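You operate a simulated robot arm through the tools that you are given. There is no shell and no other tool. Be economical: measure what you need, move in short steps, check, and stop when the job is done.

Carry out the task below with a simulated robot arm. There is one attempt and no reset: what you move stays moved.

## Task
Swap the black analyser's worn lamp block for the one on the cart with fewest hours.
Fine: It is off and cool; leave it off. Stand the orange block on the cart. Push the new one down till it sits, shut the black lid, then slide the shelf home and latch it. Lamp blocks break by a fall, knock or squeeze; drop nothing, keep fingers out of lid and slide. Set down upright: lamp block.

The check looks at the end state, three seconds after you hand in, the way a careful person would. Anything else that was tipped, shoved, dropped, spilled or broken makes it a failure. Lids that push on must go on centred and level and be pressed home; caps that screw on are set level and turned clockwise until they are tight.

## Robot
A 7-joint arm with a two-finger parallel gripper on a trunk, on a base that drives. Base frame: it is fixed to the floor where the robot stands at the start and does not move with it; the origin is under the middle of the robot, x ahead of it, y to its left, z up. Lengths are in m, angles in rad, forces in N, time in s.
With the tool pointing down near the work surface it reaches from about 0.32 to 0.78 m from the robot's upright axis, wherever it stands. Its first joint turns from -2.897 to 2.897 rad. Places, roughly: black lid [0.7, 0.1, 1.2]; blue toggle [0.8, -0.1, 1.4]; grey toggle [0.4, 0, 1]; lamp block [0.25, -1.25, 0.75]; lower panel latch [0.8, 0.3, 0.7]; lower screen latch [0.8, -0.3, 0.7]; silver toggle [1.2, -0.7, 0.8]; top of the cart [0.4, -1.2, 0.7]; upper panel latch [0.4, 0.3, 1]; upper panel shelf [0.7, 0.1, 1]; upper screen latch [0.8, -0.3, 1]; white toggle [0.9, 0.2, 0.8]. Payload 3.91 kg.
Tool frame: the origin (TCP) lies between the finger pads and is the grasp point; the fingertips stand 0.03 m ahead of it; z points along the fingers, y is the line along which they close. Largest opening 0.11 m; finger width 0.02, thickness 0.01; the body of the gripper, 0.048 by 0.112 m, starts 0.055 m behind the TCP.
Orientation is that of the tool frame in the base frame, as a unit quaternion [w, x, y, z]. With the fingers straight down and closing along the base's y, the tool's x points along the base's -x, its y along +y and its z along -z.

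## Interface
- The arm moves only by the tool jog_arm. Its argument "targets" is a list that holds one entry, the list of rows, each a list of 7 numbers: the turn, a rotation vector about the tool's x, y, z in rad, then the shift along the tool's x, y, z in m, then the opening in per cent of the stroke, from 0 (shut) to 100 (fully open). In form: [[[wx, wy, wz, dx, dy, dz, hand], ...]]. A call has 1 to 20 rows; each row shifts and turns the commanded pose from where the row before left it, along the tool's axes as they then stand. Rows are played at 5 a second. More than 0.05 m and 0.15 rad between two rows, or a gripper value outside its range, and nothing of the call is played. A pose out of reach is approached as far as the arm can. The call stops where the force on the tool passes 60 N (or 10 N more than at its start, if that is more) or the arm is blocked; 0.2 s more then pass. Each finger travels about 0.153 m/s and halts on what it meets, pressing with about 36 N; the grip force reading is that of the motor and also rises with nothing between the fingers. The clock runs only during rows and for 0.2 s after the last one: add rows that do not move to give the fingers time. It gives the time, the measured TCP pose, the force on the tool (base axes), the opening and the grip force at its end, in the units of the frame above (readings bear some noise), with the torque about the TCP (base axes, N m) and any sound that the robot's microphone picked up.
- Cameras (640 x 400 px; columns grow to the right, rows downward): "scene" is now at [-0.0096, 0.0925, 1.5907]; the picture's right is [-0.56, -0.83, 0.00], its down [-0.61, 0.42, -0.67] and it looks along [0.56, -0.38, -0.74] (base axes); focal length 214 px, centre (320, 200). "wrist" rides on the gripper at [0.077, 0.007, -0.115] in the tool frame; the picture's right is [-0.09, 1.00, 0.00], its down [-0.80, -0.07, -0.59] and it looks along [-0.59, -0.05, 0.80] (tool axes); focal length 270 px, centre (320, 200). There is no depth. A picture from a camera that has moved, and an enlarged one, comes with that camera's place and axes in the base frame and with its lens. The place of the scene camera against the robot may be out by one fixed shift of up to 0.012 m in any direction.
- snapshot(camera): a new picture of that camera. No time passes.
- move_column(by): slides the trunk up (or, below 0, down) by that many m; the arm and the scene camera ride with it, the base frame stays. It gives what a move gives, with no picture.
- steer(legs): drives the robot by 1 to 6 legs, each [ahead, turn to the left] in m and rad, along the robot's own axes; the way and the turn of a leg run together, so that a leg with both is an arc; at most 1.5 m and 3.142 rad a leg. The arm and the cameras ride along, it lands a little off, and it stops where it bumps. It gives what a move gives.
- head_to(pan, tilt): turns the head with the scene camera to pan (to the left, within 2.705 rad either way) and tilt (down, from -0.506 to 1.204), counted from straight ahead of the robot. It gives what a move gives.
- enlarge(camera, box): a new picture of the part [left, top, right, bottom] of that camera's present view, enlarged. No time passes.
- sign_off(): hands the job in; it is judged then, once.

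Work in short steps. Places have to be worked out from the pictures, the camera data and where the tool is seen: move nearer, look again, correct. Check each grasp and each placing, and mend what went wrong. You have 120 turns and 78 pictures in all, those below and enlarged ones among them. Open the gripper and draw the arm clear of the work before you hand the job in, unless the task says otherwise.

The tools are called after "Request:" as a command line: name --argument value ..., lists and objects as JSON in quotes. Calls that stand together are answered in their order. jog_arm: Moves the arm, as the interface text tells. Its arguments: {"type":"object","properties":{"targets":{"type":"array","items":{"type":"array","items":{"type":"array","items":{"type":"number"}}}}},"required":["targets"]} The other tools are called the same way: move_column (by) slides the trunk up or down; steer (legs) drives the base; head_to (pan, tilt) turns the head that bears the scene camera; snapshot (camera) takes a picture; enlarge (camera, box) takes an enlarged picture of a part of a camera's view; sign_off () hands the job in.

At the start:

```text
clock: 0.0
ee_pos: [0.412, -0.0173, 1.1501]
tool_rot: [0.0, 0.0, 1.0, 0.0]
ft_force: [-0.3, -0.4, 0.8]
moment: [0.01, 0.01, 0.05]
opening: 0.1099
grip_force: 0.2
trunk travel left (down, up): [-0.575, 0.035]
robot x, y, heading: [-0.0032, -0.0015, 0.001]
head pan, tilt: [-0.597, 0.834]
```

scene: 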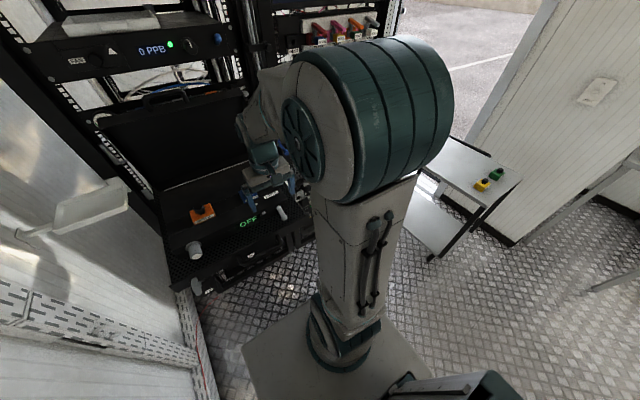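
wrist: 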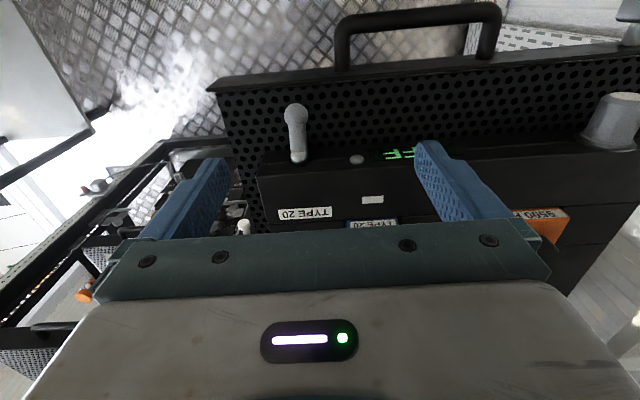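

The analyser is pulled out in front with its lid open and an orange block inside; the cart to the right holds a yellow and a green block. I enlarge both regions.

Request:
enlarge --camera "scene" --box '[80, 60, 320, 300]'

Request:
enlarge --camera "scene" --box '[400, 120, 540, 260]'

Request:
enlarge --camera "wrist" --box '[200, 0, 640, 275]'

```text
1.67 times, centred on (200, 180) of scene
camera zoom: at [-0.0096, 0.0925, 1.5907], right [-0.56, -0.83, 0.0], down [-0.61, 0.42, -0.67], along [0.56, -0.38, -0.74], focal length 358 px, centre (520, 233)
```

zoom: 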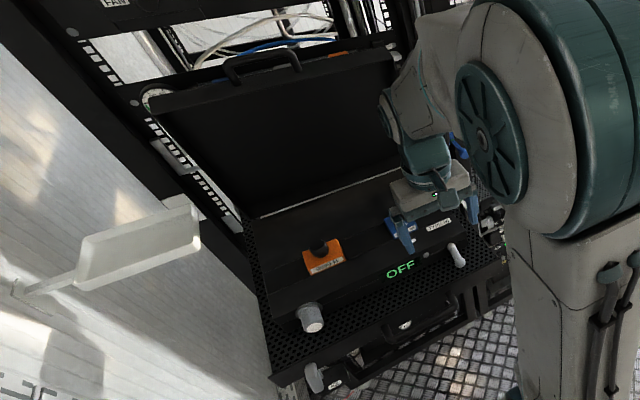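

```text
2.86 times, centred on (470, 190) of scene
camera zoom: at [-0.0096, 0.0925, 1.5907], right [-0.56, -0.83, 0.0], down [-0.61, 0.42, -0.67], along [0.56, -0.38, -0.74], focal length 613 px, centre (-109, 229)
```

zoom: 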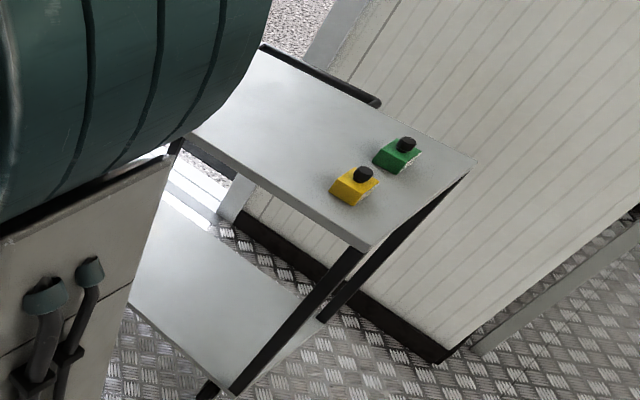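

```text
1.45 times, centred on (420, 138) of wrist
camera zoom: at [0.3329, -0.0112, 1.2646], right [0.09, 1.0, 0.0], down [0.8, -0.07, 0.59], along [0.59, -0.05, -0.8], focal length 393 px, centre (174, 291)
```

zoom: 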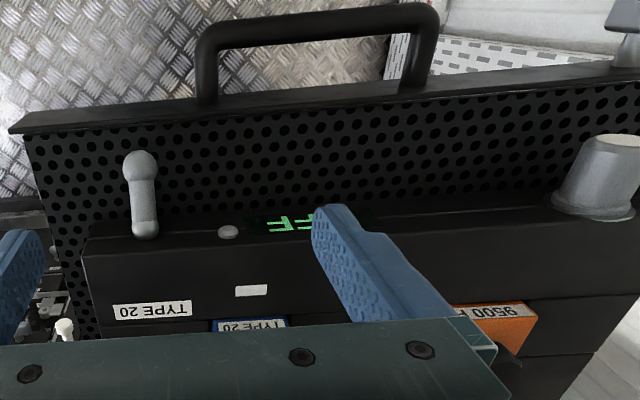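

A worn orange block (9500 h) sits at about (0.49, 0.157, top z 1.10). I raise the trunk and bring the wrist camera over it for a better look.

Request:
move_column --by 0.034

Request:
jog_arm --targets '[[[0, 0, 0, 0.0, 0.045, -0.015, 100], [0, 0, 0, 0.0, 0.045, -0.015, 100], [0, 0, 0, 0.0, 0.045, -0.015, 100], [0, 0, 0, 0.01, 0.035, -0.015, 100], [0, 0, 0, 0, 0, 0, 100]]]'

Request:
snapshot --camera "wrist"

Request:
snapshot --camera "scene"

```text
clock: 0.8
ee_pos: [0.4118, -0.0183, 1.1839]
tool_rot: [0.0, 0.0, 1.0, 0.0]
ft_force: [0.1, 0.3, -1.2]
moment: [-0.01, -0.02, 0.01]
opening: 0.1101
grip_force: 0.1
trunk travel left (down, up): [-0.609, 0.001]
robot x, y, heading: [-0.0038, 0.0013, 0.0]
head pan, tilt: [-0.597, 0.834]
```

```text
clock: 2.0
ee_pos: [0.4011, 0.1514, 1.2436]
tool_rot: [0.001, -0.001, 1.0, 0.0]
ft_force: [0.5, -0.4, -0.6]
moment: [0.0, 0.05, -0.02]
opening: 0.11
grip_force: 0.0
trunk travel left (down, up): [-0.609, 0.001]
robot x, y, heading: [-0.0036, -0.0041, -0.001]
head pan, tilt: [-0.597, 0.834]
```

```text
72 pictures are left
camera wrist: at [0.3228, 0.159, 1.3586], right [0.09, 1.0, 0.0], down [0.8, -0.07, 0.59], along [0.59, -0.05, -0.8], focal length 270 px, centre (320, 200)
```

wrist: 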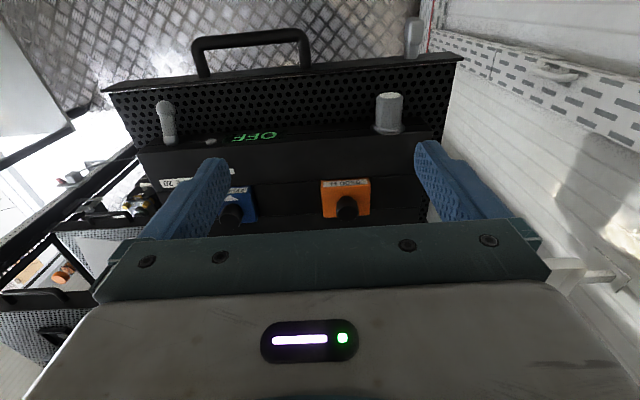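

```text
71 pictures are left
camera scene: at [-0.0095, 0.0924, 1.6247], right [-0.56, -0.83, 0.0], down [-0.61, 0.42, -0.67], along [0.56, -0.38, -0.74], focal length 214 px, centre (320, 200)
```

scene: 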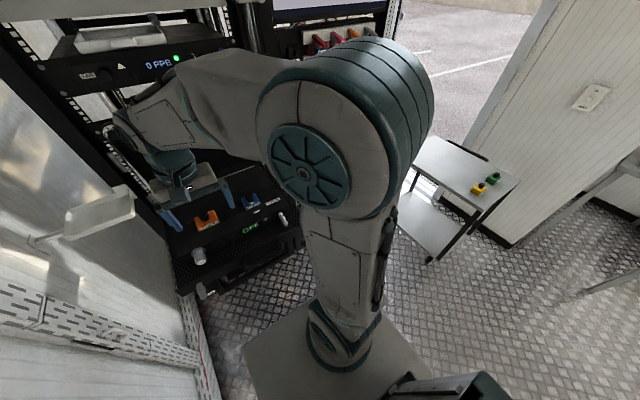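

There is also a blue block in the analyser. I zoom on the labels.

Request:
enlarge --camera "wrist" --box '[130, 110, 450, 240]'

Request:
enlarge --camera "scene" --box '[160, 160, 310, 310]'

```text
2.00 times, centred on (290, 175) of wrist
camera zoom: at [0.3228, 0.159, 1.3586], right [0.09, 1.0, 0.0], down [0.8, -0.07, 0.59], along [0.59, -0.05, -0.8], focal length 541 px, centre (380, 250)
```

zoom: 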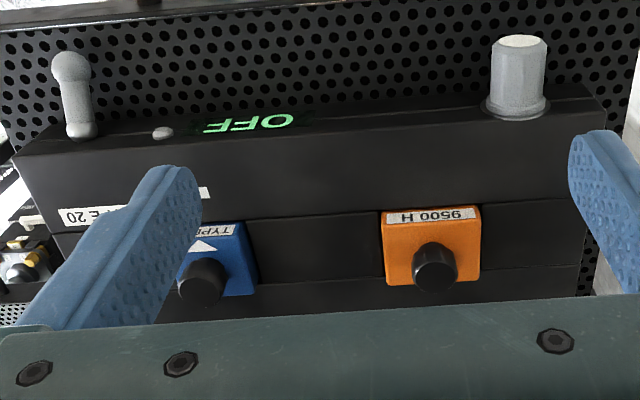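

```text
2.67 times, centred on (235, 235) of scene
camera zoom: at [-0.0095, 0.0924, 1.6247], right [-0.56, -0.83, 0.0], down [-0.61, 0.42, -0.67], along [0.56, -0.38, -0.74], focal length 572 px, centre (547, 107)
```

zoom: 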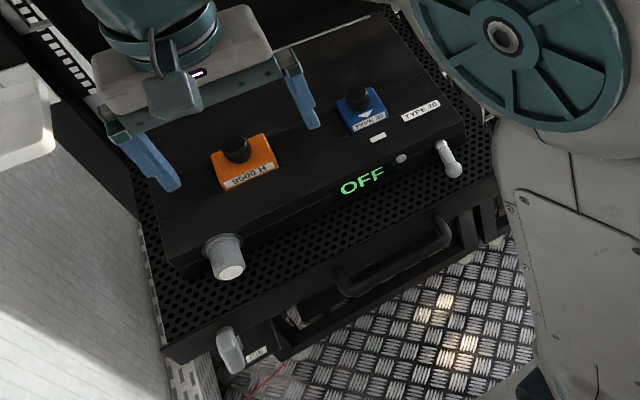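

Orange knob centre estimate: (0.516, ~0.17, top ~1.12). I move above it with a half-open hand, staying high, and look again.

Request:
jog_arm --targets '[[[0, 0, 0, -0.04, 0.007, 0.0, 60], [0, 0, 0, -0.04, 0.007, 0.01, 50], [0, 0, 0, -0.035, 0.006, 0.02, 50], [0, 0, 0, 0, 0, 0.01, 50], [0, 0, 0, 0, 0, 0, 50]]]'

Request:
snapshot --camera "wrist"

Request:
enlarge --camera "scene" --box '[100, 140, 250, 290]'

```text
clock: 3.2
ee_pos: [0.5165, 0.1713, 1.2033]
tool_rot: [0.0, 0.0, 1.0, 0.0]
ft_force: [-0.7, -0.9, 0.6]
moment: [0.01, -0.02, 0.0]
opening: 0.0551
grip_force: 0.0
trunk travel left (down, up): [-0.609, 0.001]
robot x, y, heading: [-0.0001, 0.0007, 0.002]
head pan, tilt: [-0.597, 0.834]
```

```text
68 pictures are left
camera wrist: at [0.4385, 0.1788, 1.3186], right [0.09, 1.0, 0.0], down [0.8, -0.07, 0.59], along [0.59, -0.05, -0.8], focal length 270 px, centre (320, 200)
```

wrist: 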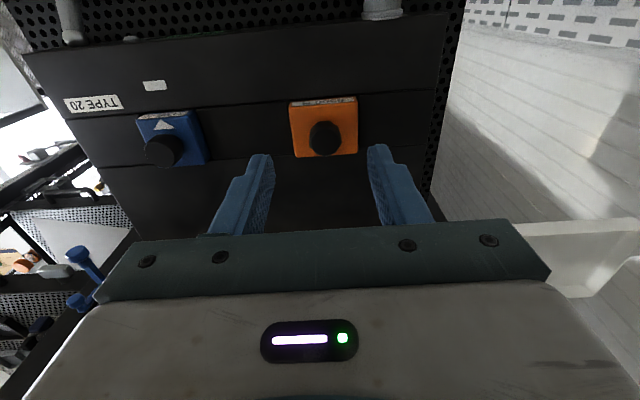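

```text
2.67 times, centred on (175, 215) of scene
camera zoom: at [-0.0095, 0.0926, 1.6247], right [-0.56, -0.83, 0.0], down [-0.61, 0.42, -0.67], along [0.56, -0.38, -0.74], focal length 572 px, centre (707, 160)
```

zoom: 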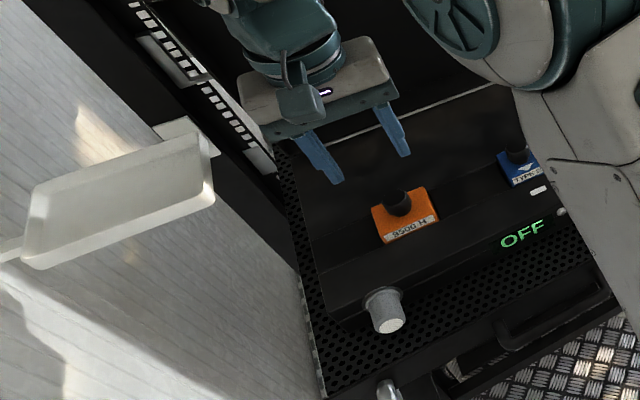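

Combining rays gives the knob top at about (0.537, 0.175, 1.10). I shift above it and come down to TCP 1.155 to check alignment.

Request:
jog_arm --targets '[[[0, 0, 0, -0.02, 0.004, 0.0, 50], [0, 0, 0, 0, 0, 0.025, 50], [0, 0, 0, 0, 0, 0.023, 50], [0, 0, 0, 0, 0, 0, 50]]]'

Request:
snapshot --camera "wrist"

Request:
enlarge --camera "scene" --box '[140, 160, 240, 260]'

```text
clock: 4.2
ee_pos: [0.5351, 0.1747, 1.1559]
tool_rot: [0.0, 0.0, 1.0, 0.0]
ft_force: [0.4, 0.9, 0.0]
moment: [0.0, 0.0, 0.0]
opening: 0.0552
grip_force: 0.0
trunk travel left (down, up): [-0.609, 0.001]
robot x, y, heading: [-0.0016, -0.0013, -0.001]
head pan, tilt: [-0.597, 0.834]
```

```text
66 pictures are left
camera wrist: at [0.4576, 0.1827, 1.2709], right [0.09, 1.0, 0.0], down [0.8, -0.07, 0.59], along [0.59, -0.05, -0.8], focal length 270 px, centre (320, 200)
```

wrist: 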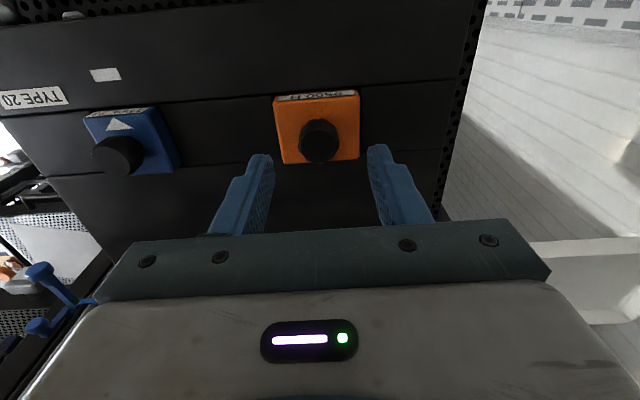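

```text
4.00 times, centred on (190, 210) of scene
camera zoom: at [-0.0097, 0.0925, 1.6247], right [-0.56, -0.83, 0.0], down [-0.61, 0.42, -0.67], along [0.56, -0.38, -0.74], focal length 858 px, centre (840, 160)
```

zoom: 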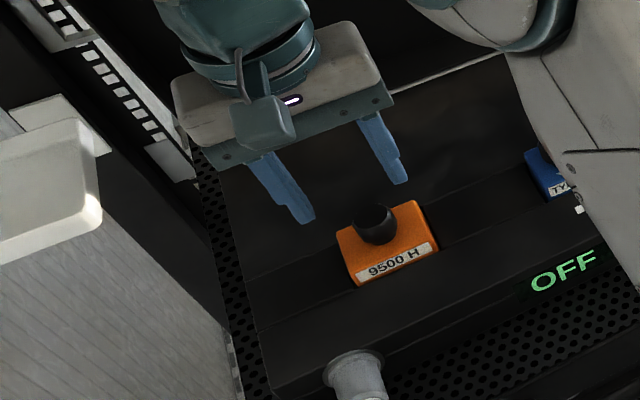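

Refined: knob at (0.547, 0.172), top about 1.09. I shift there and descend so the tips reach about the knob top.

Request:
jog_arm --targets '[[[0, 0, 0, -0.0115, -0.002, 0.0, 50], [0, 0, 0, 0, 0, 0.018, 50], [0, 0, 0, 0, 0, 0.015, 50], [0, 0, 0, 0, 0, 0, 50]]]'

Request:
snapshot --camera "wrist"

Request:
enlarge --camera "scene" --box '[140, 160, 240, 260]'

```text
clock: 5.2
ee_pos: [0.5485, 0.1737, 1.1234]
tool_rot: [0.0, 0.0, 1.0, 0.0]
ft_force: [-0.3, -0.1, 0.0]
moment: [0.02, 0.0, 0.02]
opening: 0.0551
grip_force: 0.0
trunk travel left (down, up): [-0.609, 0.001]
robot x, y, heading: [-0.0012, 0.0002, -0.001]
head pan, tilt: [-0.597, 0.834]
```

```text
64 pictures are left
camera wrist: at [0.4692, 0.1807, 1.2379], right [0.09, 1.0, 0.0], down [0.8, -0.07, 0.59], along [0.59, -0.05, -0.8], focal length 270 px, centre (320, 200)
```

wrist: 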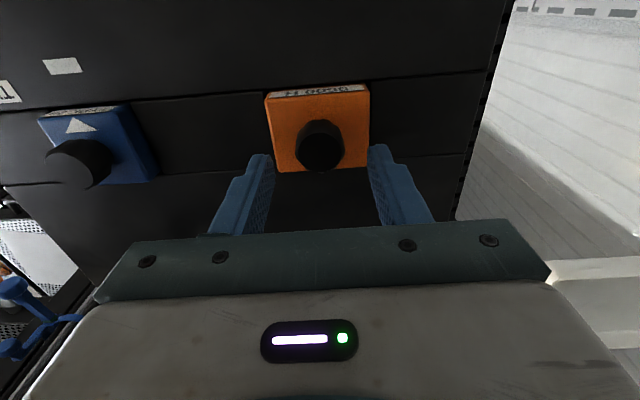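

```text
4.00 times, centred on (190, 210) of scene
camera zoom: at [-0.0097, 0.0926, 1.6247], right [-0.56, -0.83, 0.0], down [-0.61, 0.42, -0.67], along [0.56, -0.38, -0.74], focal length 858 px, centre (840, 160)
```

zoom: 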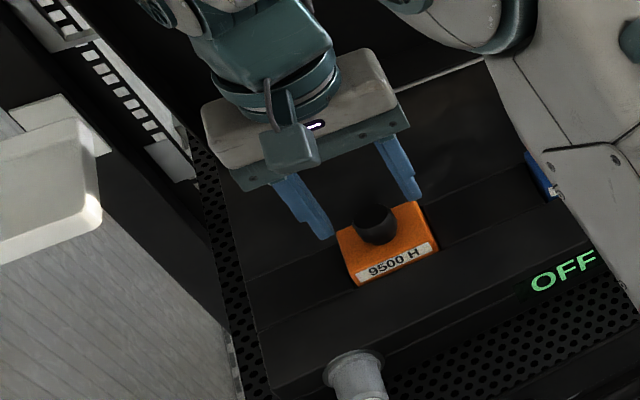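

Alignment is good (tips straddle the knob). I lower to about 1.107 and check.

Request:
jog_arm --targets '[[[0, 0, 0, 0.001, 0, 0.008, 50], [0, 0, 0, 0, 0, 0.008, 50], [0, 0, 0, 0, 0, 0, 50]]]'

Request:
enlarge --camera "scene" --box '[165, 180, 225, 240]'

Request:
enlarge --camera "wrist" --box '[200, 50, 440, 220]'

```text
clock: 6.0
ee_pos: [0.5469, 0.1741, 1.1068]
tool_rot: [0.0, 0.0, 1.0, 0.0]
ft_force: [0.2, 0.0, 0.3]
moment: [0.03, 0.0, 0.0]
opening: 0.0549
grip_force: 0.0
trunk travel left (down, up): [-0.609, 0.001]
robot x, y, heading: [0.0025, -0.0004, -0.001]
head pan, tilt: [-0.597, 0.834]
```

```text
6.67 times, centred on (195, 210) of scene
camera zoom: at [-0.0096, 0.0926, 1.6247], right [-0.56, -0.83, 0.0], down [-0.61, 0.42, -0.67], along [0.56, -0.38, -0.74], focal length 1430 px, centre (1153, 133)
```

zoom: 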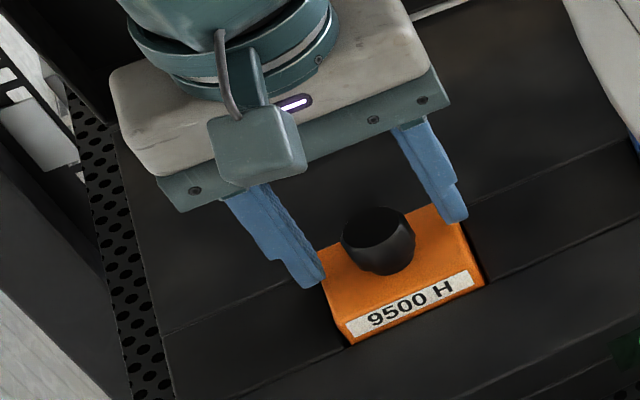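

```text
2.35 times, centred on (320, 135) of wrist
camera zoom: at [0.4685, 0.1808, 1.2219], right [0.09, 1.0, 0.0], down [0.8, -0.07, 0.59], along [0.59, -0.05, -0.8], focal length 636 px, centre (320, 353)
```

zoom: 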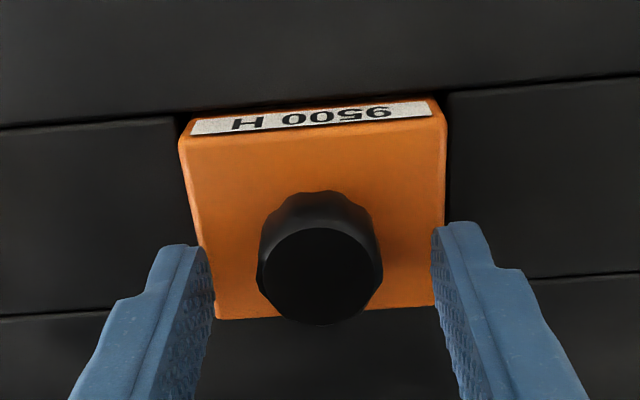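

The view is clear: knob about 31 mm wide, body top about 1.057, knob top about 1.079. I lower to TCP ≈1.092 and check the force.

Request:
jog_arm --targets '[[[0, 0, 0, 0, -0.001, 0.008, 50], [0, 0, 0, 0, 0, 0.007, 50], [0, 0, 0, 0, 0, 0, 50]]]'

Request:
enlarge --camera "scene" --box '[165, 180, 225, 240]'

Request:
enlarge --camera "wrist" --box '[200, 50, 440, 220]'

```text
clock: 6.6
ee_pos: [0.5522, 0.1744, 1.1043]
tool_rot: [0.012, 0.0, 1.0, 0.003]
ft_force: [0.4, -1.8, 29.3]
moment: [-0.65, 0.33, 0.23]
opening: 0.0552
grip_force: 0.2
trunk travel left (down, up): [-0.609, 0.001]
robot x, y, heading: [-0.0, 0.0004, -0.003]
head pan, tilt: [-0.597, 0.834]
stopped in row 3: the force on the tool passed its limit (the readings are from after the stop); the commanded pose is now the measured one
```

```text
6.67 times, centred on (195, 210) of scene
camera zoom: at [-0.0112, 0.0914, 1.6249], right [-0.56, -0.83, 0.0], down [-0.61, 0.42, -0.67], along [0.56, -0.38, -0.74], focal length 1430 px, centre (1153, 133)
```

zoom: 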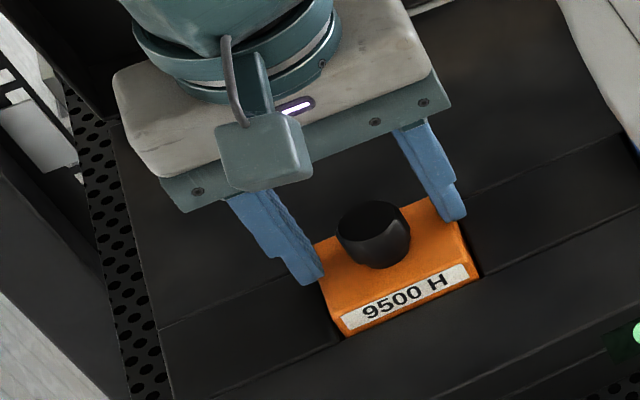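

```text
2.35 times, centred on (320, 135) of wrist
camera zoom: at [0.4704, 0.1795, 1.2167], right [0.09, 1.0, 0.01], down [0.79, -0.08, 0.61], along [0.61, -0.05, -0.79], focal length 636 px, centre (320, 353)
```

zoom: 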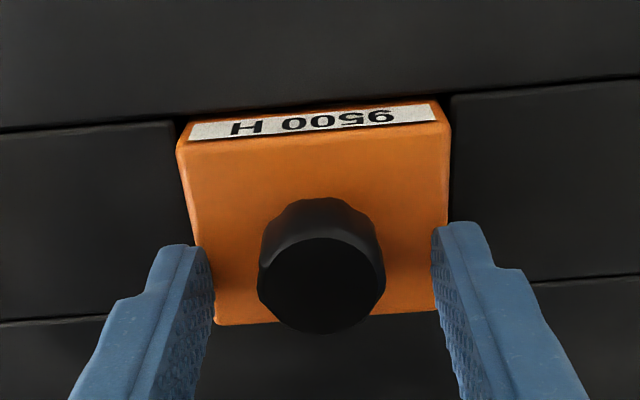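

The tips touched the block's top at z≈1.073 – so my depth was off: body top ≈1.072, and the block centre is nearer, x≈0.539. I raise, level the tool, and move back to x≈0.539.

Request:
jog_arm --targets '[[[0, 0, 0, 0, 0, -0.012, 50], [0.006, 0.024, 0, 0.012, 0, -0.002, 50], [0, 0, 0, 0, 0, 0, 50]]]'

Request:
enlarge --camera "wrist" --box '[200, 50, 440, 220]'

```text
clock: 7.4
ee_pos: [0.5369, 0.1738, 1.1142]
tool_rot: [-0.005, 0.001, 1.0, -0.001]
ft_force: [-0.6, -0.6, -0.5]
moment: [-0.01, 0.02, -0.01]
opening: 0.0549
grip_force: 0.2
trunk travel left (down, up): [-0.609, 0.001]
robot x, y, heading: [-0.0005, 0.0045, 0.001]
head pan, tilt: [-0.597, 0.834]
```

```text
2.35 times, centred on (320, 135) of wrist
camera zoom: at [0.4607, 0.1815, 1.2285], right [0.09, 1.0, 0.0], down [0.81, -0.07, 0.59], along [0.58, -0.05, -0.81], focal length 636 px, centre (320, 353)
```

zoom: 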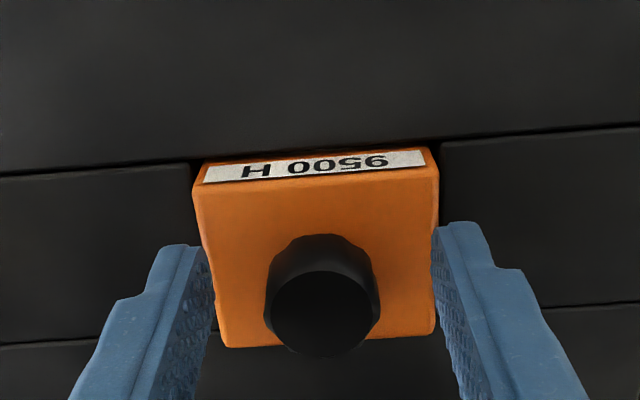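

Now body centre and knob both come out at x≈0.544. I shift 6 mm ahead, level, and descend to TCP 1.106 (tips 4 mm above the body).

Request:
jog_arm --targets '[[[-0.002, -0.01, 0, -0.006, 0, 0, 50], [0, 0, 0, 0, 0, 0.008, 50], [0, 0, 0, 0, 0, 0, 50]]]'

Request:
enlarge --camera "wrist" --box '[200, 50, 440, 220]'

```text
clock: 8.2
ee_pos: [0.5442, 0.1746, 1.1046]
tool_rot: [0.001, 0.0, 1.0, 0.0]
ft_force: [0.1, -0.8, 0.4]
moment: [0.0, 0.04, 0.0]
opening: 0.0548
grip_force: 0.1
trunk travel left (down, up): [-0.609, 0.001]
robot x, y, heading: [-0.0027, 0.0032, -0.001]
head pan, tilt: [-0.597, 0.834]
```

```text
2.35 times, centred on (320, 135) of wrist
camera zoom: at [0.4653, 0.1808, 1.22], right [0.09, 1.0, 0.0], down [0.8, -0.07, 0.6], along [0.59, -0.05, -0.8], focal length 636 px, centre (320, 353)
```

zoom: 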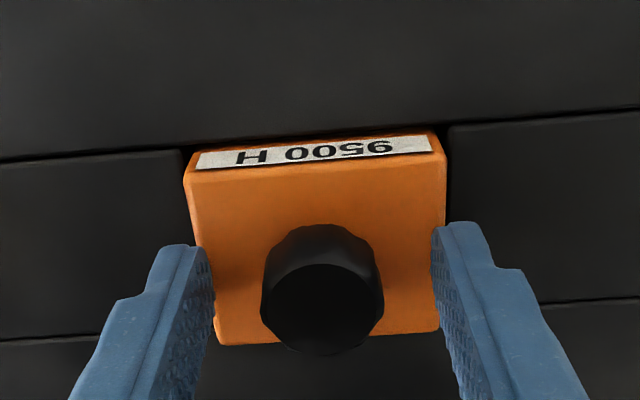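

Tips straddle the knob just above the body. Close on the knob.

Request:
jog_arm --targets '[[[0, 0, 0, 0, 0, 0, 35], [0, 0, 0, 0, 0, 0, 25], [0, 0, 0, 0, 0, 0, 15], [0, 0, 0, 0, 0, 0, 15]]]'

Request:
enlarge --camera "wrist" --box '[200, 50, 440, 220]'

```text
clock: 9.2
ee_pos: [0.544, 0.1753, 1.1067]
tool_rot: [0.0, 0.0, 1.0, 0.0]
ft_force: [-0.2, 0.1, 0.4]
moment: [-0.14, -0.04, -0.02]
opening: 0.0278
grip_force: 35.8
trunk travel left (down, up): [-0.609, 0.001]
robot x, y, heading: [-0.0008, -0.0011, -0.005]
head pan, tilt: [-0.597, 0.834]
```

```text
2.35 times, centred on (320, 135) of wrist
camera zoom: at [0.4653, 0.1811, 1.2201], right [0.09, 1.0, 0.0], down [0.8, -0.07, 0.6], along [0.59, -0.05, -0.8], focal length 636 px, centre (320, 353)
```

zoom: 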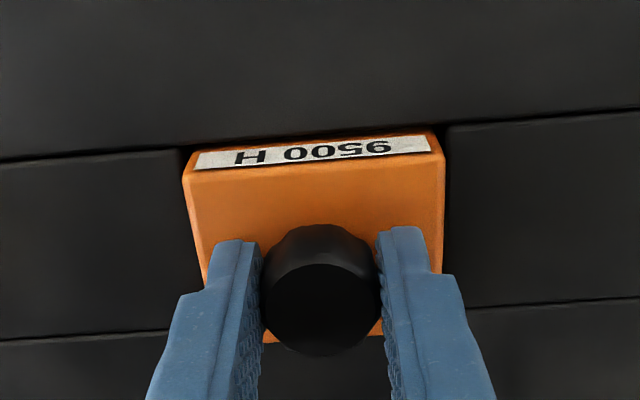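

Firm grip (27.8 mm). Seated TCP pose recorded: (0.544, 0.175, 1.106). Lift straight up gently.

Request:
jog_arm --targets '[[[0, 0, 0, 0, 0, -0.01, 15], [0, 0, 0, 0, 0, -0.015, 15], [0, 0, 0, 0, 0, -0.02, 15], [0, 0, 0, 0, 0, -0.025, 15], [0, 0, 0, 0, 0, -0.03, 15], [0, 0, 0, 0, 0, -0.03, 15], [0, 0, 0, 0, 0, -0.01, 15], [0, 0, 0, 0, 0, 0, 15]]]'

Request:
snapshot --camera "scene"

Request:
snapshot --camera "wrist"

```text
clock: 11.0
ee_pos: [0.5451, 0.1756, 1.2468]
tool_rot: [0.0, 0.0, 1.0, 0.0]
ft_force: [-0.2, 0.2, -1.2]
moment: [0.0, -0.02, -0.01]
opening: 0.0278
grip_force: 35.9
trunk travel left (down, up): [-0.609, 0.001]
robot x, y, heading: [-0.0015, -0.0, 0.004]
head pan, tilt: [-0.597, 0.834]
```

```text
55 pictures are left
camera scene: at [-0.0095, 0.0926, 1.6247], right [-0.56, -0.83, 0.0], down [-0.61, 0.42, -0.67], along [0.56, -0.38, -0.74], focal length 214 px, centre (320, 200)
```

scene: 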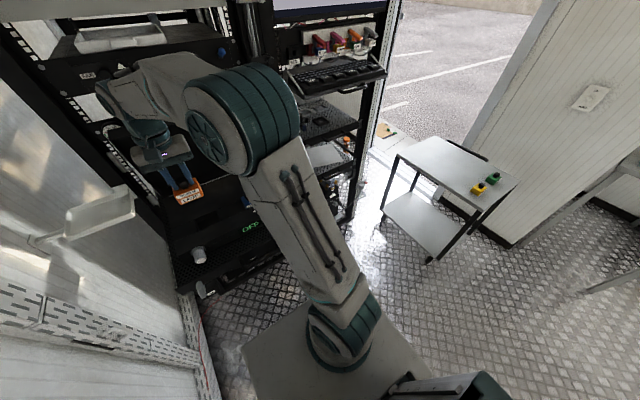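

```text
54 pictures are left
camera wrist: at [0.4664, 0.1813, 1.3601], right [0.09, 1.0, 0.0], down [0.8, -0.07, 0.6], along [0.59, -0.05, -0.8], focal length 270 px, centre (320, 200)
```

wrist: 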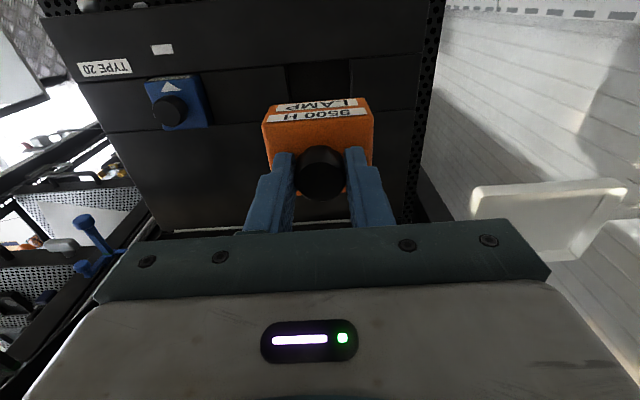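

The orange block is up. I retract the arm to the starting carry position ahead of the robot.

Request:
jog_arm --targets '[[[0, 0, 0, 0.025, -0.02, 0, 15], [0, 0, 0, 0.03, -0.03, 0, 15], [0, 0, 0, 0.03, -0.03, 0, 15], [0, 0, 0, 0.03, -0.035, 0, 15], [0, 0, 0, 0.01, -0.035, 0, 15], [0, 0, 0, 0.0, -0.026, 0, 15], [0, 0, 0, 0, 0, 0, 15]]]'

Request:
head_to --pan -1.57 --tilt 0.8

Request:
snapshot --camera "scene"

```text
clock: 12.6
ee_pos: [0.4183, -0.0022, 1.2457]
tool_rot: [0.0, 0.0, 1.0, 0.0]
ft_force: [-0.5, 0.6, -1.4]
moment: [0.02, 0.0, -0.02]
opening: 0.0278
grip_force: 35.4
trunk travel left (down, up): [-0.609, 0.001]
robot x, y, heading: [0.0006, 0.0005, -0.002]
head pan, tilt: [-0.597, 0.834]
```

```text
clock: 13.8
ee_pos: [0.4193, -0.0021, 1.2453]
tool_rot: [0.0, -0.001, 1.0, 0.0]
ft_force: [-0.9, -1.1, -1.0]
moment: [-0.01, -0.02, 0.01]
opening: 0.0277
grip_force: 36.2
trunk travel left (down, up): [-0.609, 0.001]
robot x, y, heading: [-0.0013, 0.001, -0.002]
head pan, tilt: [-1.571, 0.799]
```

```text
53 pictures are left
camera scene: at [-0.0748, 0.0562, 1.6274], right [-1.0, 0.0, 0.0], down [0.0, 0.72, -0.7], along [0.0, -0.7, -0.72], focal length 214 px, centre (320, 200)
```

scene: 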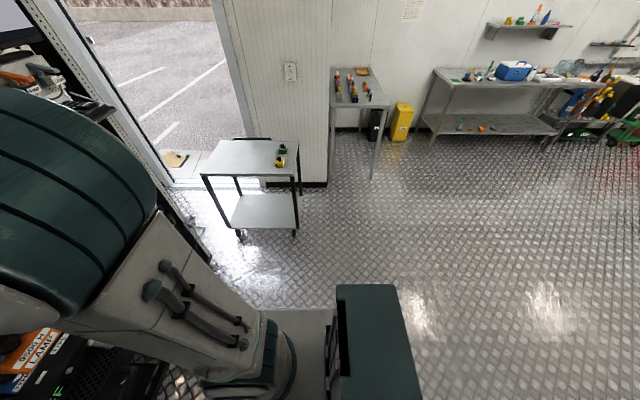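

Floor is clear between robot and cart. I back off slightly, turn right, drive to about (0.2, -0.58) and face the cart.

Request:
steer --legs '[[-0.1, 0], [0, -1.1], [0.65, 0], [0, -0.47]]'

Request:
head_to --pan 0.45 --tilt 0.9

Request:
snapshot --camera "scene"

Request:
snapshot --camera "wrist"

```text
clock: 22.3
ee_pos: [0.2046, -1.0007, 1.2452]
tool_rot: [-0.001, 0.704, 0.71, 0.0]
ft_force: [0.4, -0.4, -1.8]
moment: [0.02, 0.04, 0.0]
opening: 0.0279
grip_force: 36.2
trunk travel left (down, up): [-0.609, 0.001]
robot x, y, heading: [0.2015, -0.5829, -1.565]
head pan, tilt: [-1.571, 0.799]
```

```text
clock: 24.3
ee_pos: [0.204, -1.0007, 1.2454]
tool_rot: [0.002, 0.704, 0.71, -0.001]
ft_force: [0.0, 0.0, -0.7]
moment: [0.0, 0.0, 0.02]
opening: 0.0278
grip_force: 35.5
trunk travel left (down, up): [-0.609, 0.001]
robot x, y, heading: [0.2068, -0.5823, -1.562]
head pan, tilt: [0.45, 0.901]
```

```text
52 pictures are left
camera scene: at [0.3866, -0.5848, 1.6195], right [-0.9, -0.44, 0.0], down [-0.35, 0.7, -0.62], along [0.28, -0.56, -0.78], focal length 214 px, centre (320, 200)
```

scene: 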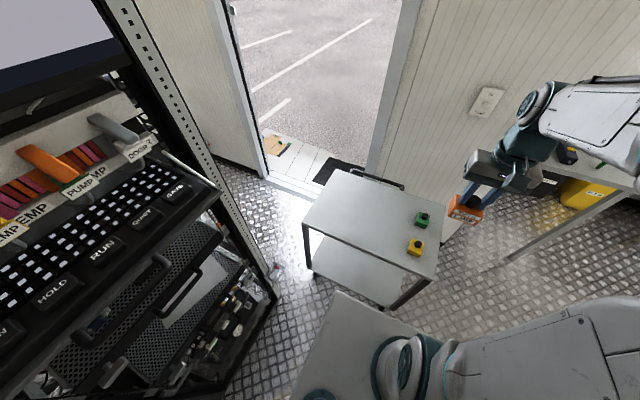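

```text
51 pictures are left
camera wrist: at [0.2082, -0.9233, 1.3599], right [1.0, -0.08, 0.0], down [-0.06, -0.8, 0.6], along [-0.05, -0.59, -0.8], focal length 270 px, centre (320, 200)
```

wrist: 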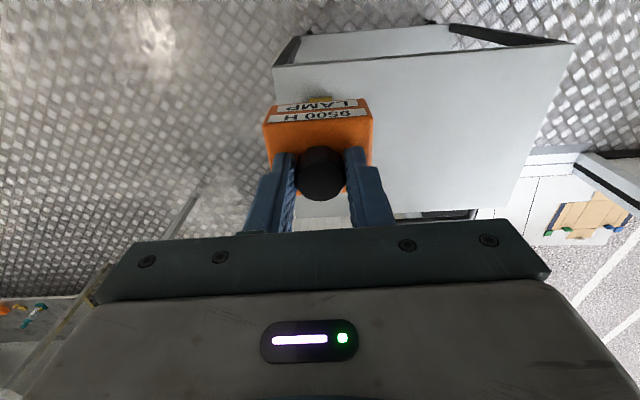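

The blocks are at about yellow (0.205, -1.147), green (0.203, -1.305). I zoom in to read their labels.

Request:
enlarge --camera "scene" --box '[390, 200, 450, 260]'

Request:
enlarge --camera "scene" --box '[435, 180, 500, 245]'

```text
6.67 times, centred on (420, 230) of scene
camera zoom: at [0.3866, -0.5848, 1.6195], right [-0.9, -0.44, 0.0], down [-0.35, 0.7, -0.62], along [0.28, -0.56, -0.78], focal length 1430 px, centre (-347, 0)
```

zoom: 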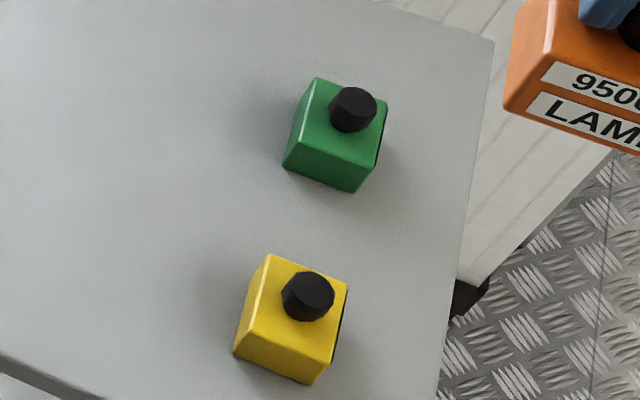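

```text
6.15 times, centred on (468, 212) of scene
camera zoom: at [0.3866, -0.5848, 1.6195], right [-0.9, -0.44, 0.0], down [-0.35, 0.7, -0.62], along [0.28, -0.56, -0.78], focal length 1320 px, centre (-588, 123)
```

zoom: 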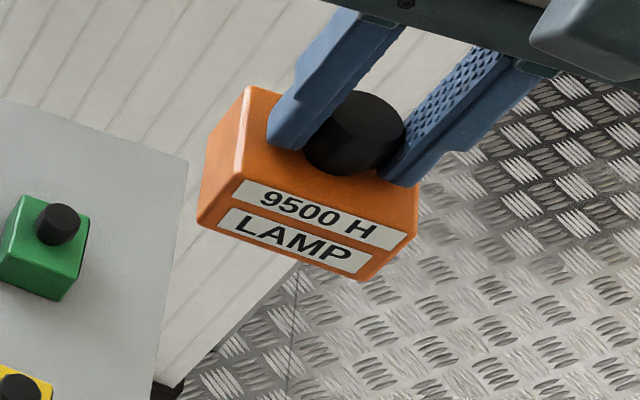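

The cart blocks' labels face the other way (-x); I'll read them later. First I carry the orange block over a free area of the cart at (0.43, -1.19).

Request:
jog_arm --targets '[[[0, 0, 0, -0.03, 0.034, 0, 15], [0, 0, 0, -0.03, 0.038, 0, 15], [0, 0, 0, -0.032, 0.038, 0, 15], [0, 0, 0, -0.032, 0.038, 0, 15], [0, 0, 0, -0.032, 0.038, 0, 15], [0, 0, 0, -0.033, 0.038, 0, 15], [0, 0, 0, 0, 0, 0, 15]]]'

Request:
move_column --by -0.36

Request:
head_to --pan 0.2 --tilt 0.7

Request:
snapshot --camera "scene"

Request:
snapshot --camera "wrist"

```text
refused: row 6 steps farther than a row can; nothing moved
```

```text
clock: 27.8
ee_pos: [0.204, -1.0011, 0.886]
tool_rot: [0.0, 0.703, 0.711, -0.001]
ft_force: [-0.5, -0.5, -1.2]
moment: [-0.02, -0.03, -0.05]
opening: 0.0279
grip_force: 36.1
trunk travel left (down, up): [-0.249, 0.361]
robot x, y, heading: [0.2015, -0.5816, -1.564]
head pan, tilt: [0.45, 0.901]
```

```text
clock: 28.6
ee_pos: [0.204, -1.0008, 0.8861]
tool_rot: [0.0, 0.704, 0.71, 0.0]
ft_force: [-0.2, -0.7, -1.6]
moment: [0.01, 0.01, -0.02]
opening: 0.028
grip_force: 36.0
trunk travel left (down, up): [-0.249, 0.361]
robot x, y, heading: [0.1999, -0.5815, -1.56]
head pan, tilt: [0.201, 0.7]
```

```text
48 pictures are left
camera scene: at [0.3709, -0.6001, 1.2756], right [-0.98, -0.21, 0.0], down [-0.13, 0.63, -0.76], along [0.16, -0.75, -0.64], focal length 214 px, centre (320, 200)
```

scene: 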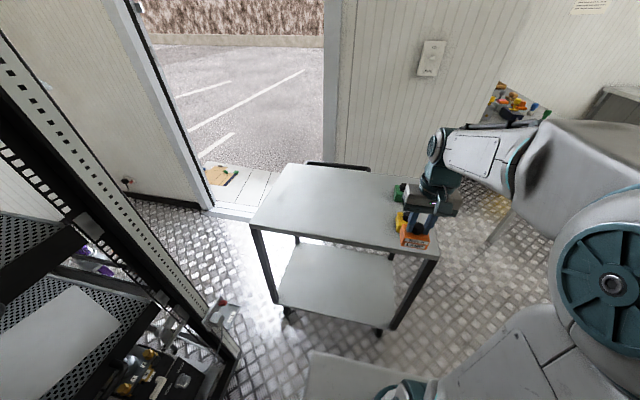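

```text
47 pictures are left
camera wrist: at [0.2081, -0.9232, 0.9999], right [1.0, -0.08, 0.0], down [-0.06, -0.8, 0.6], along [-0.05, -0.59, -0.8], focal length 270 px, centre (320, 200)
```

wrist: 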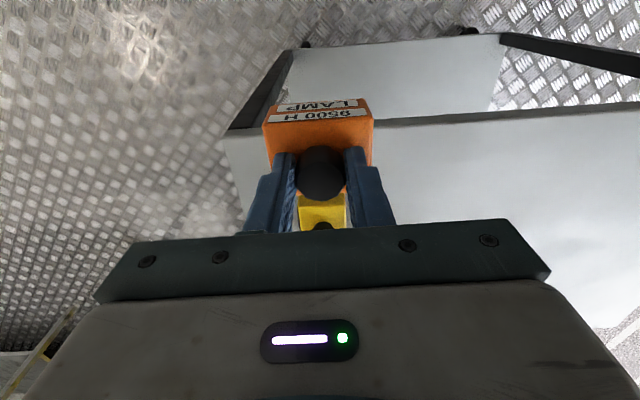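

The jog was refused (row too long), only the trunk lowered; all is still clear of the cart. I move sideways first (+x), then forward over the free area.

Request:
jog_arm --targets '[[[0, 0, 0, 0, 0.035, -0.01, 15], [0, 0, 0, 0, 0.04, -0.01, 15], [0, 0, 0, 0, 0.04, 0, 15], [0, 0, 0, 0, 0.04, 0, 15], [0, 0, 0, 0, 0.04, 0, 15], [0, 0, 0, -0.02, 0.025, 0, 15], [0, 0, 0, -0.04, 0, 0, 15], [0, 0, 0, -0.04, 0, 0, 15], [0, 0, 0, -0.04, 0, 0, 15], [0, 0, 0, -0.035, 0, 0, 15], [0, 0, 0, 0, 0, 0, 15]]]'

Request:
snapshot --camera "scene"

Request:
snapshot --camera "wrist"

```text
clock: 31.0
ee_pos: [0.426, -1.1732, 0.906]
tool_rot: [0.0, 0.703, 0.711, 0.0]
ft_force: [0.3, -0.4, -1.9]
moment: [0.0, 0.03, 0.02]
opening: 0.0275
grip_force: 35.8
trunk travel left (down, up): [-0.249, 0.361]
robot x, y, heading: [0.2024, -0.5857, -1.563]
head pan, tilt: [0.201, 0.7]
```

```text
46 pictures are left
camera scene: at [0.3711, -0.6004, 1.2756], right [-0.98, -0.21, 0.0], down [-0.13, 0.63, -0.76], along [0.16, -0.75, -0.64], focal length 214 px, centre (320, 200)
```

scene: 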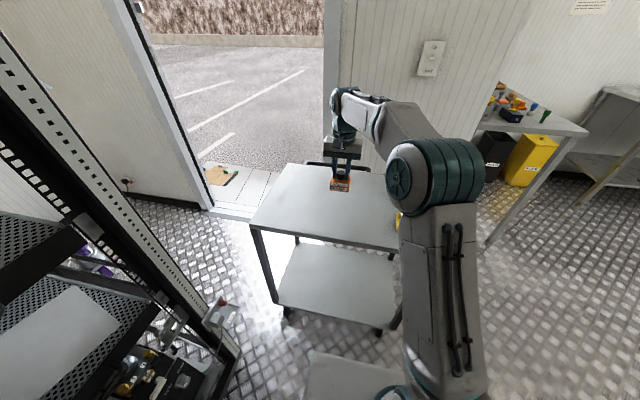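

```text
45 pictures are left
camera wrist: at [0.4299, -1.0964, 1.0199], right [1.0, -0.08, 0.0], down [-0.06, -0.8, 0.59], along [-0.05, -0.59, -0.8], focal length 270 px, centre (320, 200)
```

wrist: 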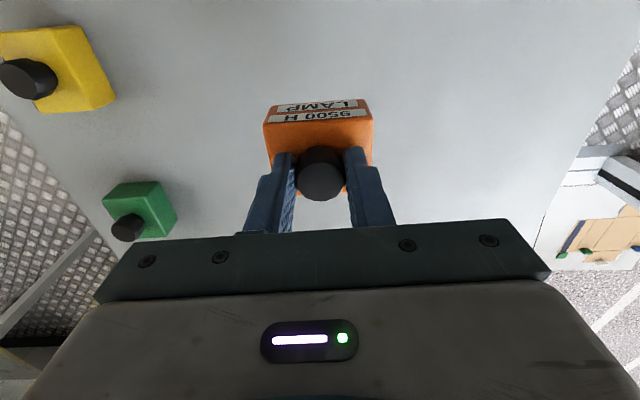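

Over the free area. I lower 4 cm and look from the side.

Request:
jog_arm --targets '[[[0, 0, 0, 0, 0, 0.02, 15], [0, 0, 0, 0, 0, 0.02, 15], [0, 0, 0, 0, 0, 0, 15]]]'

Request:
enlarge --camera "scene" --box '[300, 140, 380, 220]'

```text
clock: 31.8
ee_pos: [0.4251, -1.1737, 0.867]
tool_rot: [0.001, 0.704, 0.71, -0.001]
ft_force: [-0.4, -0.3, -1.5]
moment: [0.02, 0.0, 0.05]
opening: 0.0277
grip_force: 36.0
trunk travel left (down, up): [-0.249, 0.361]
robot x, y, heading: [0.2009, -0.5804, -1.565]
head pan, tilt: [0.201, 0.7]
```

```text
5.00 times, centred on (340, 180) of scene
camera zoom: at [0.371, -0.6003, 1.2757], right [-0.98, -0.21, 0.0], down [-0.13, 0.63, -0.76], along [0.16, -0.75, -0.64], focal length 1072 px, centre (220, 300)
```

zoom: 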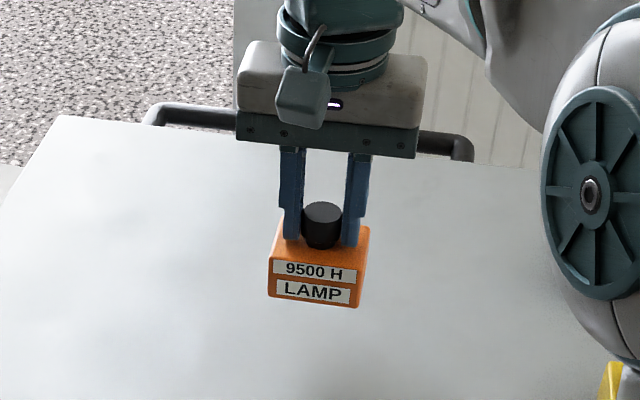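

Block body is about 41 mm tall, so its bottom is at ≈0.79. I lower 3.5 cm and then probe in small steps.

Request:
jog_arm --targets '[[[0, 0, 0, 0, 0, 0.012, 15], [0, 0, 0, 0, 0, 0.012, 15], [0, 0, 0, 0, 0, 0.011, 15], [0, 0, 0, 0, 0, 0, 15]]]'

Request:
enlarge --camera "scene" --box '[300, 150, 380, 230]'

```text
clock: 32.8
ee_pos: [0.4253, -1.1733, 0.8294]
tool_rot: [0.0, 0.704, 0.71, 0.0]
ft_force: [0.6, -0.4, -0.9]
moment: [0.01, 0.0, -0.01]
opening: 0.0278
grip_force: 36.0
trunk travel left (down, up): [-0.249, 0.361]
robot x, y, heading: [0.2024, -0.5788, -1.566]
head pan, tilt: [0.201, 0.7]
```

```text
5.00 times, centred on (340, 190) of scene
camera zoom: at [0.371, -0.6003, 1.2757], right [-0.98, -0.21, 0.0], down [-0.13, 0.63, -0.76], along [0.16, -0.75, -0.64], focal length 1072 px, centre (220, 250)
```

zoom: 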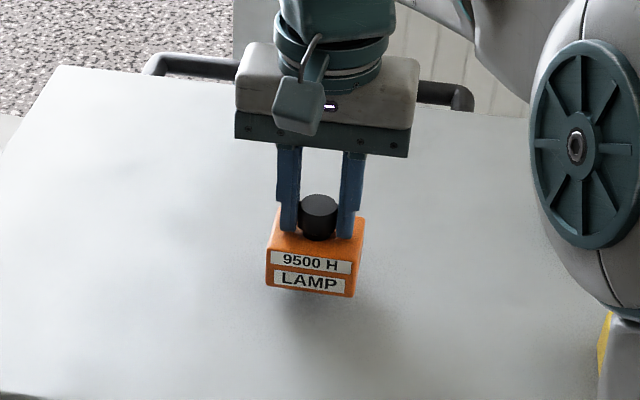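

Still a small gap. Probing down 9 mm in 3 mm steps.

Request:
jog_arm --targets '[[[0, 0, 0, 0, 0, 0.003, 15], [0, 0, 0, 0, 0, 0.003, 15], [0, 0, 0, 0, 0, 0.003, 15], [0, 0, 0, 0, 0, 0, 15]]]'

Request:
enlarge --camera "scene" --box '[310, 170, 370, 230]'

```text
clock: 33.8
ee_pos: [0.4255, -1.1731, 0.822]
tool_rot: [0.0, 0.704, 0.71, 0.0]
ft_force: [0.0, 0.3, -1.1]
moment: [0.02, 0.0, -0.02]
opening: 0.0275
grip_force: 35.8
trunk travel left (down, up): [-0.249, 0.361]
robot x, y, heading: [0.2031, -0.5805, -1.563]
head pan, tilt: [0.201, 0.7]
```

```text
6.67 times, centred on (340, 200) of scene
camera zoom: at [0.371, -0.6003, 1.2757], right [-0.98, -0.21, 0.0], down [-0.13, 0.63, -0.76], along [0.16, -0.75, -0.64], focal length 1430 px, centre (187, 200)
```

zoom: 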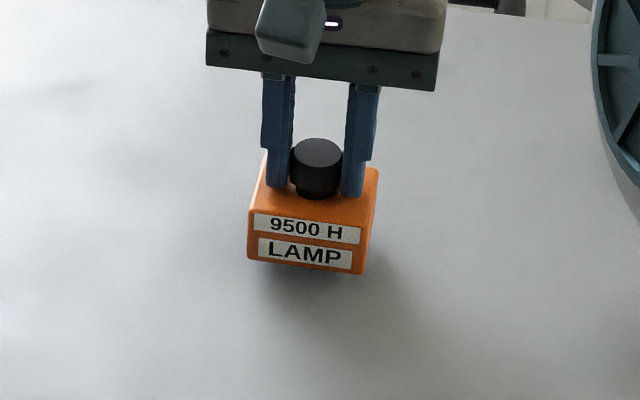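

No contact yet; continuing 2 mm steps.

Request:
jog_arm --targets '[[[0, 0, 0, 0, 0, 0.002, 15], [0, 0, 0, 0, 0, 0.002, 15], [0, 0, 0, 0, 0, 0.002, 15], [0, 0, 0, 0, 0, 0, 15]]]'

```text
clock: 34.8
ee_pos: [0.4255, -1.1729, 0.8145]
tool_rot: [0.0, 0.704, 0.71, 0.001]
ft_force: [0.1, 0.5, -1.6]
moment: [0.0, -0.04, 0.01]
opening: 0.0274
grip_force: 36.5
trunk travel left (down, up): [-0.249, 0.361]
robot x, y, heading: [0.2014, -0.5801, -1.555]
head pan, tilt: [0.201, 0.7]
```

Still free. Continue.

Request:
jog_arm --targets '[[[0, 0, 0, 0, 0, 0.002, 15], [0, 0, 0, 0, 0, 0.002, 15], [0, 0, 0, 0, 0, 0.002, 15], [0, 0, 0, 0, 0, 0, 15]]]'

Request:
enlarge --camera "scene" --box '[310, 170, 370, 230]'

```text
clock: 35.8
ee_pos: [0.4256, -1.1729, 0.8087]
tool_rot: [0.0, 0.704, 0.71, 0.0]
ft_force: [0.1, 0.2, -1.4]
moment: [-0.01, 0.04, 0.01]
opening: 0.0279
grip_force: 35.9
trunk travel left (down, up): [-0.249, 0.361]
robot x, y, heading: [0.2004, -0.5812, -1.562]
head pan, tilt: [0.201, 0.7]
```

```text
6.67 times, centred on (340, 200) of scene
camera zoom: at [0.371, -0.6003, 1.2757], right [-0.98, -0.21, 0.0], down [-0.13, 0.63, -0.76], along [0.16, -0.75, -0.64], focal length 1430 px, centre (187, 200)
```

zoom: 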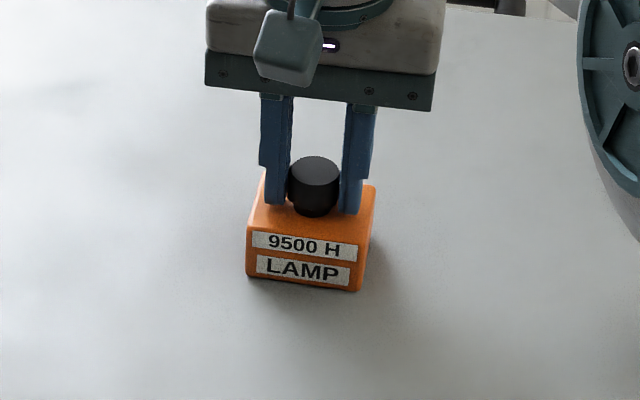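

Shadow now nearly meets the block: a few mm left. Continue in 1.5 mm steps.

Request:
jog_arm --targets '[[[0, 0, 0, 0, 0, 0.0015, 15], [0, 0, 0, 0, 0, 0.0015, 15], [0, 0, 0, 0, 0, 0.001, 15], [0, 0, 0, 0, 0, 0, 15]]]'

```text
clock: 36.8
ee_pos: [0.4258, -1.1731, 0.8087]
tool_rot: [0.004, 0.704, 0.71, -0.001]
ft_force: [1.7, -2.2, 27.5]
moment: [0.24, 0.39, -0.03]
opening: 0.0277
grip_force: 35.7
trunk travel left (down, up): [-0.249, 0.361]
robot x, y, heading: [0.2055, -0.5824, -1.565]
head pan, tilt: [0.201, 0.7]
```

Contact (27 N) at TCP 0.8085. I ease off the push, then open.

Request:
jog_arm --targets '[[[0, 0, 0, 0, 0, -0.0035, 15], [0, 0, 0, 0, 0, 0, 25], [0, 0, 0, 0, 0, 0, 35], [0, 0, 0, 0, 0, 0, 50], [0, 0, 0, 0, 0, 0, 50]]]'

Request:
enlarge --camera "scene" --box '[310, 170, 370, 230]'

```text
clock: 38.0
ee_pos: [0.426, -1.173, 0.8095]
tool_rot: [0.0, 0.704, 0.71, 0.0]
ft_force: [0.6, -0.4, -0.7]
moment: [0.0, 0.0, -0.03]
opening: 0.055
grip_force: 0.1
trunk travel left (down, up): [-0.249, 0.361]
robot x, y, heading: [0.2025, -0.5818, -1.564]
head pan, tilt: [0.201, 0.7]
```

```text
6.67 times, centred on (340, 200) of scene
camera zoom: at [0.371, -0.6002, 1.2756], right [-0.98, -0.21, 0.0], down [-0.13, 0.63, -0.76], along [0.16, -0.75, -0.64], focal length 1430 px, centre (187, 200)
```

zoom: 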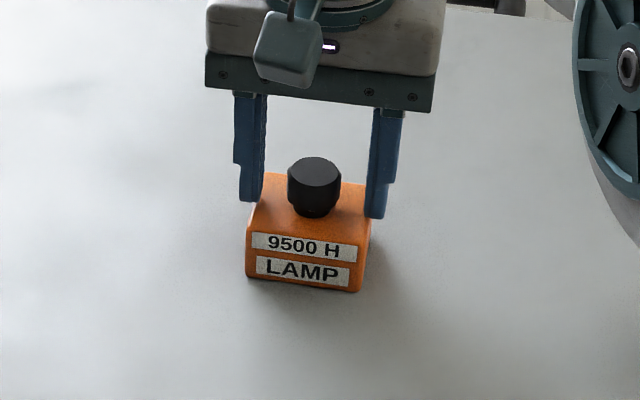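

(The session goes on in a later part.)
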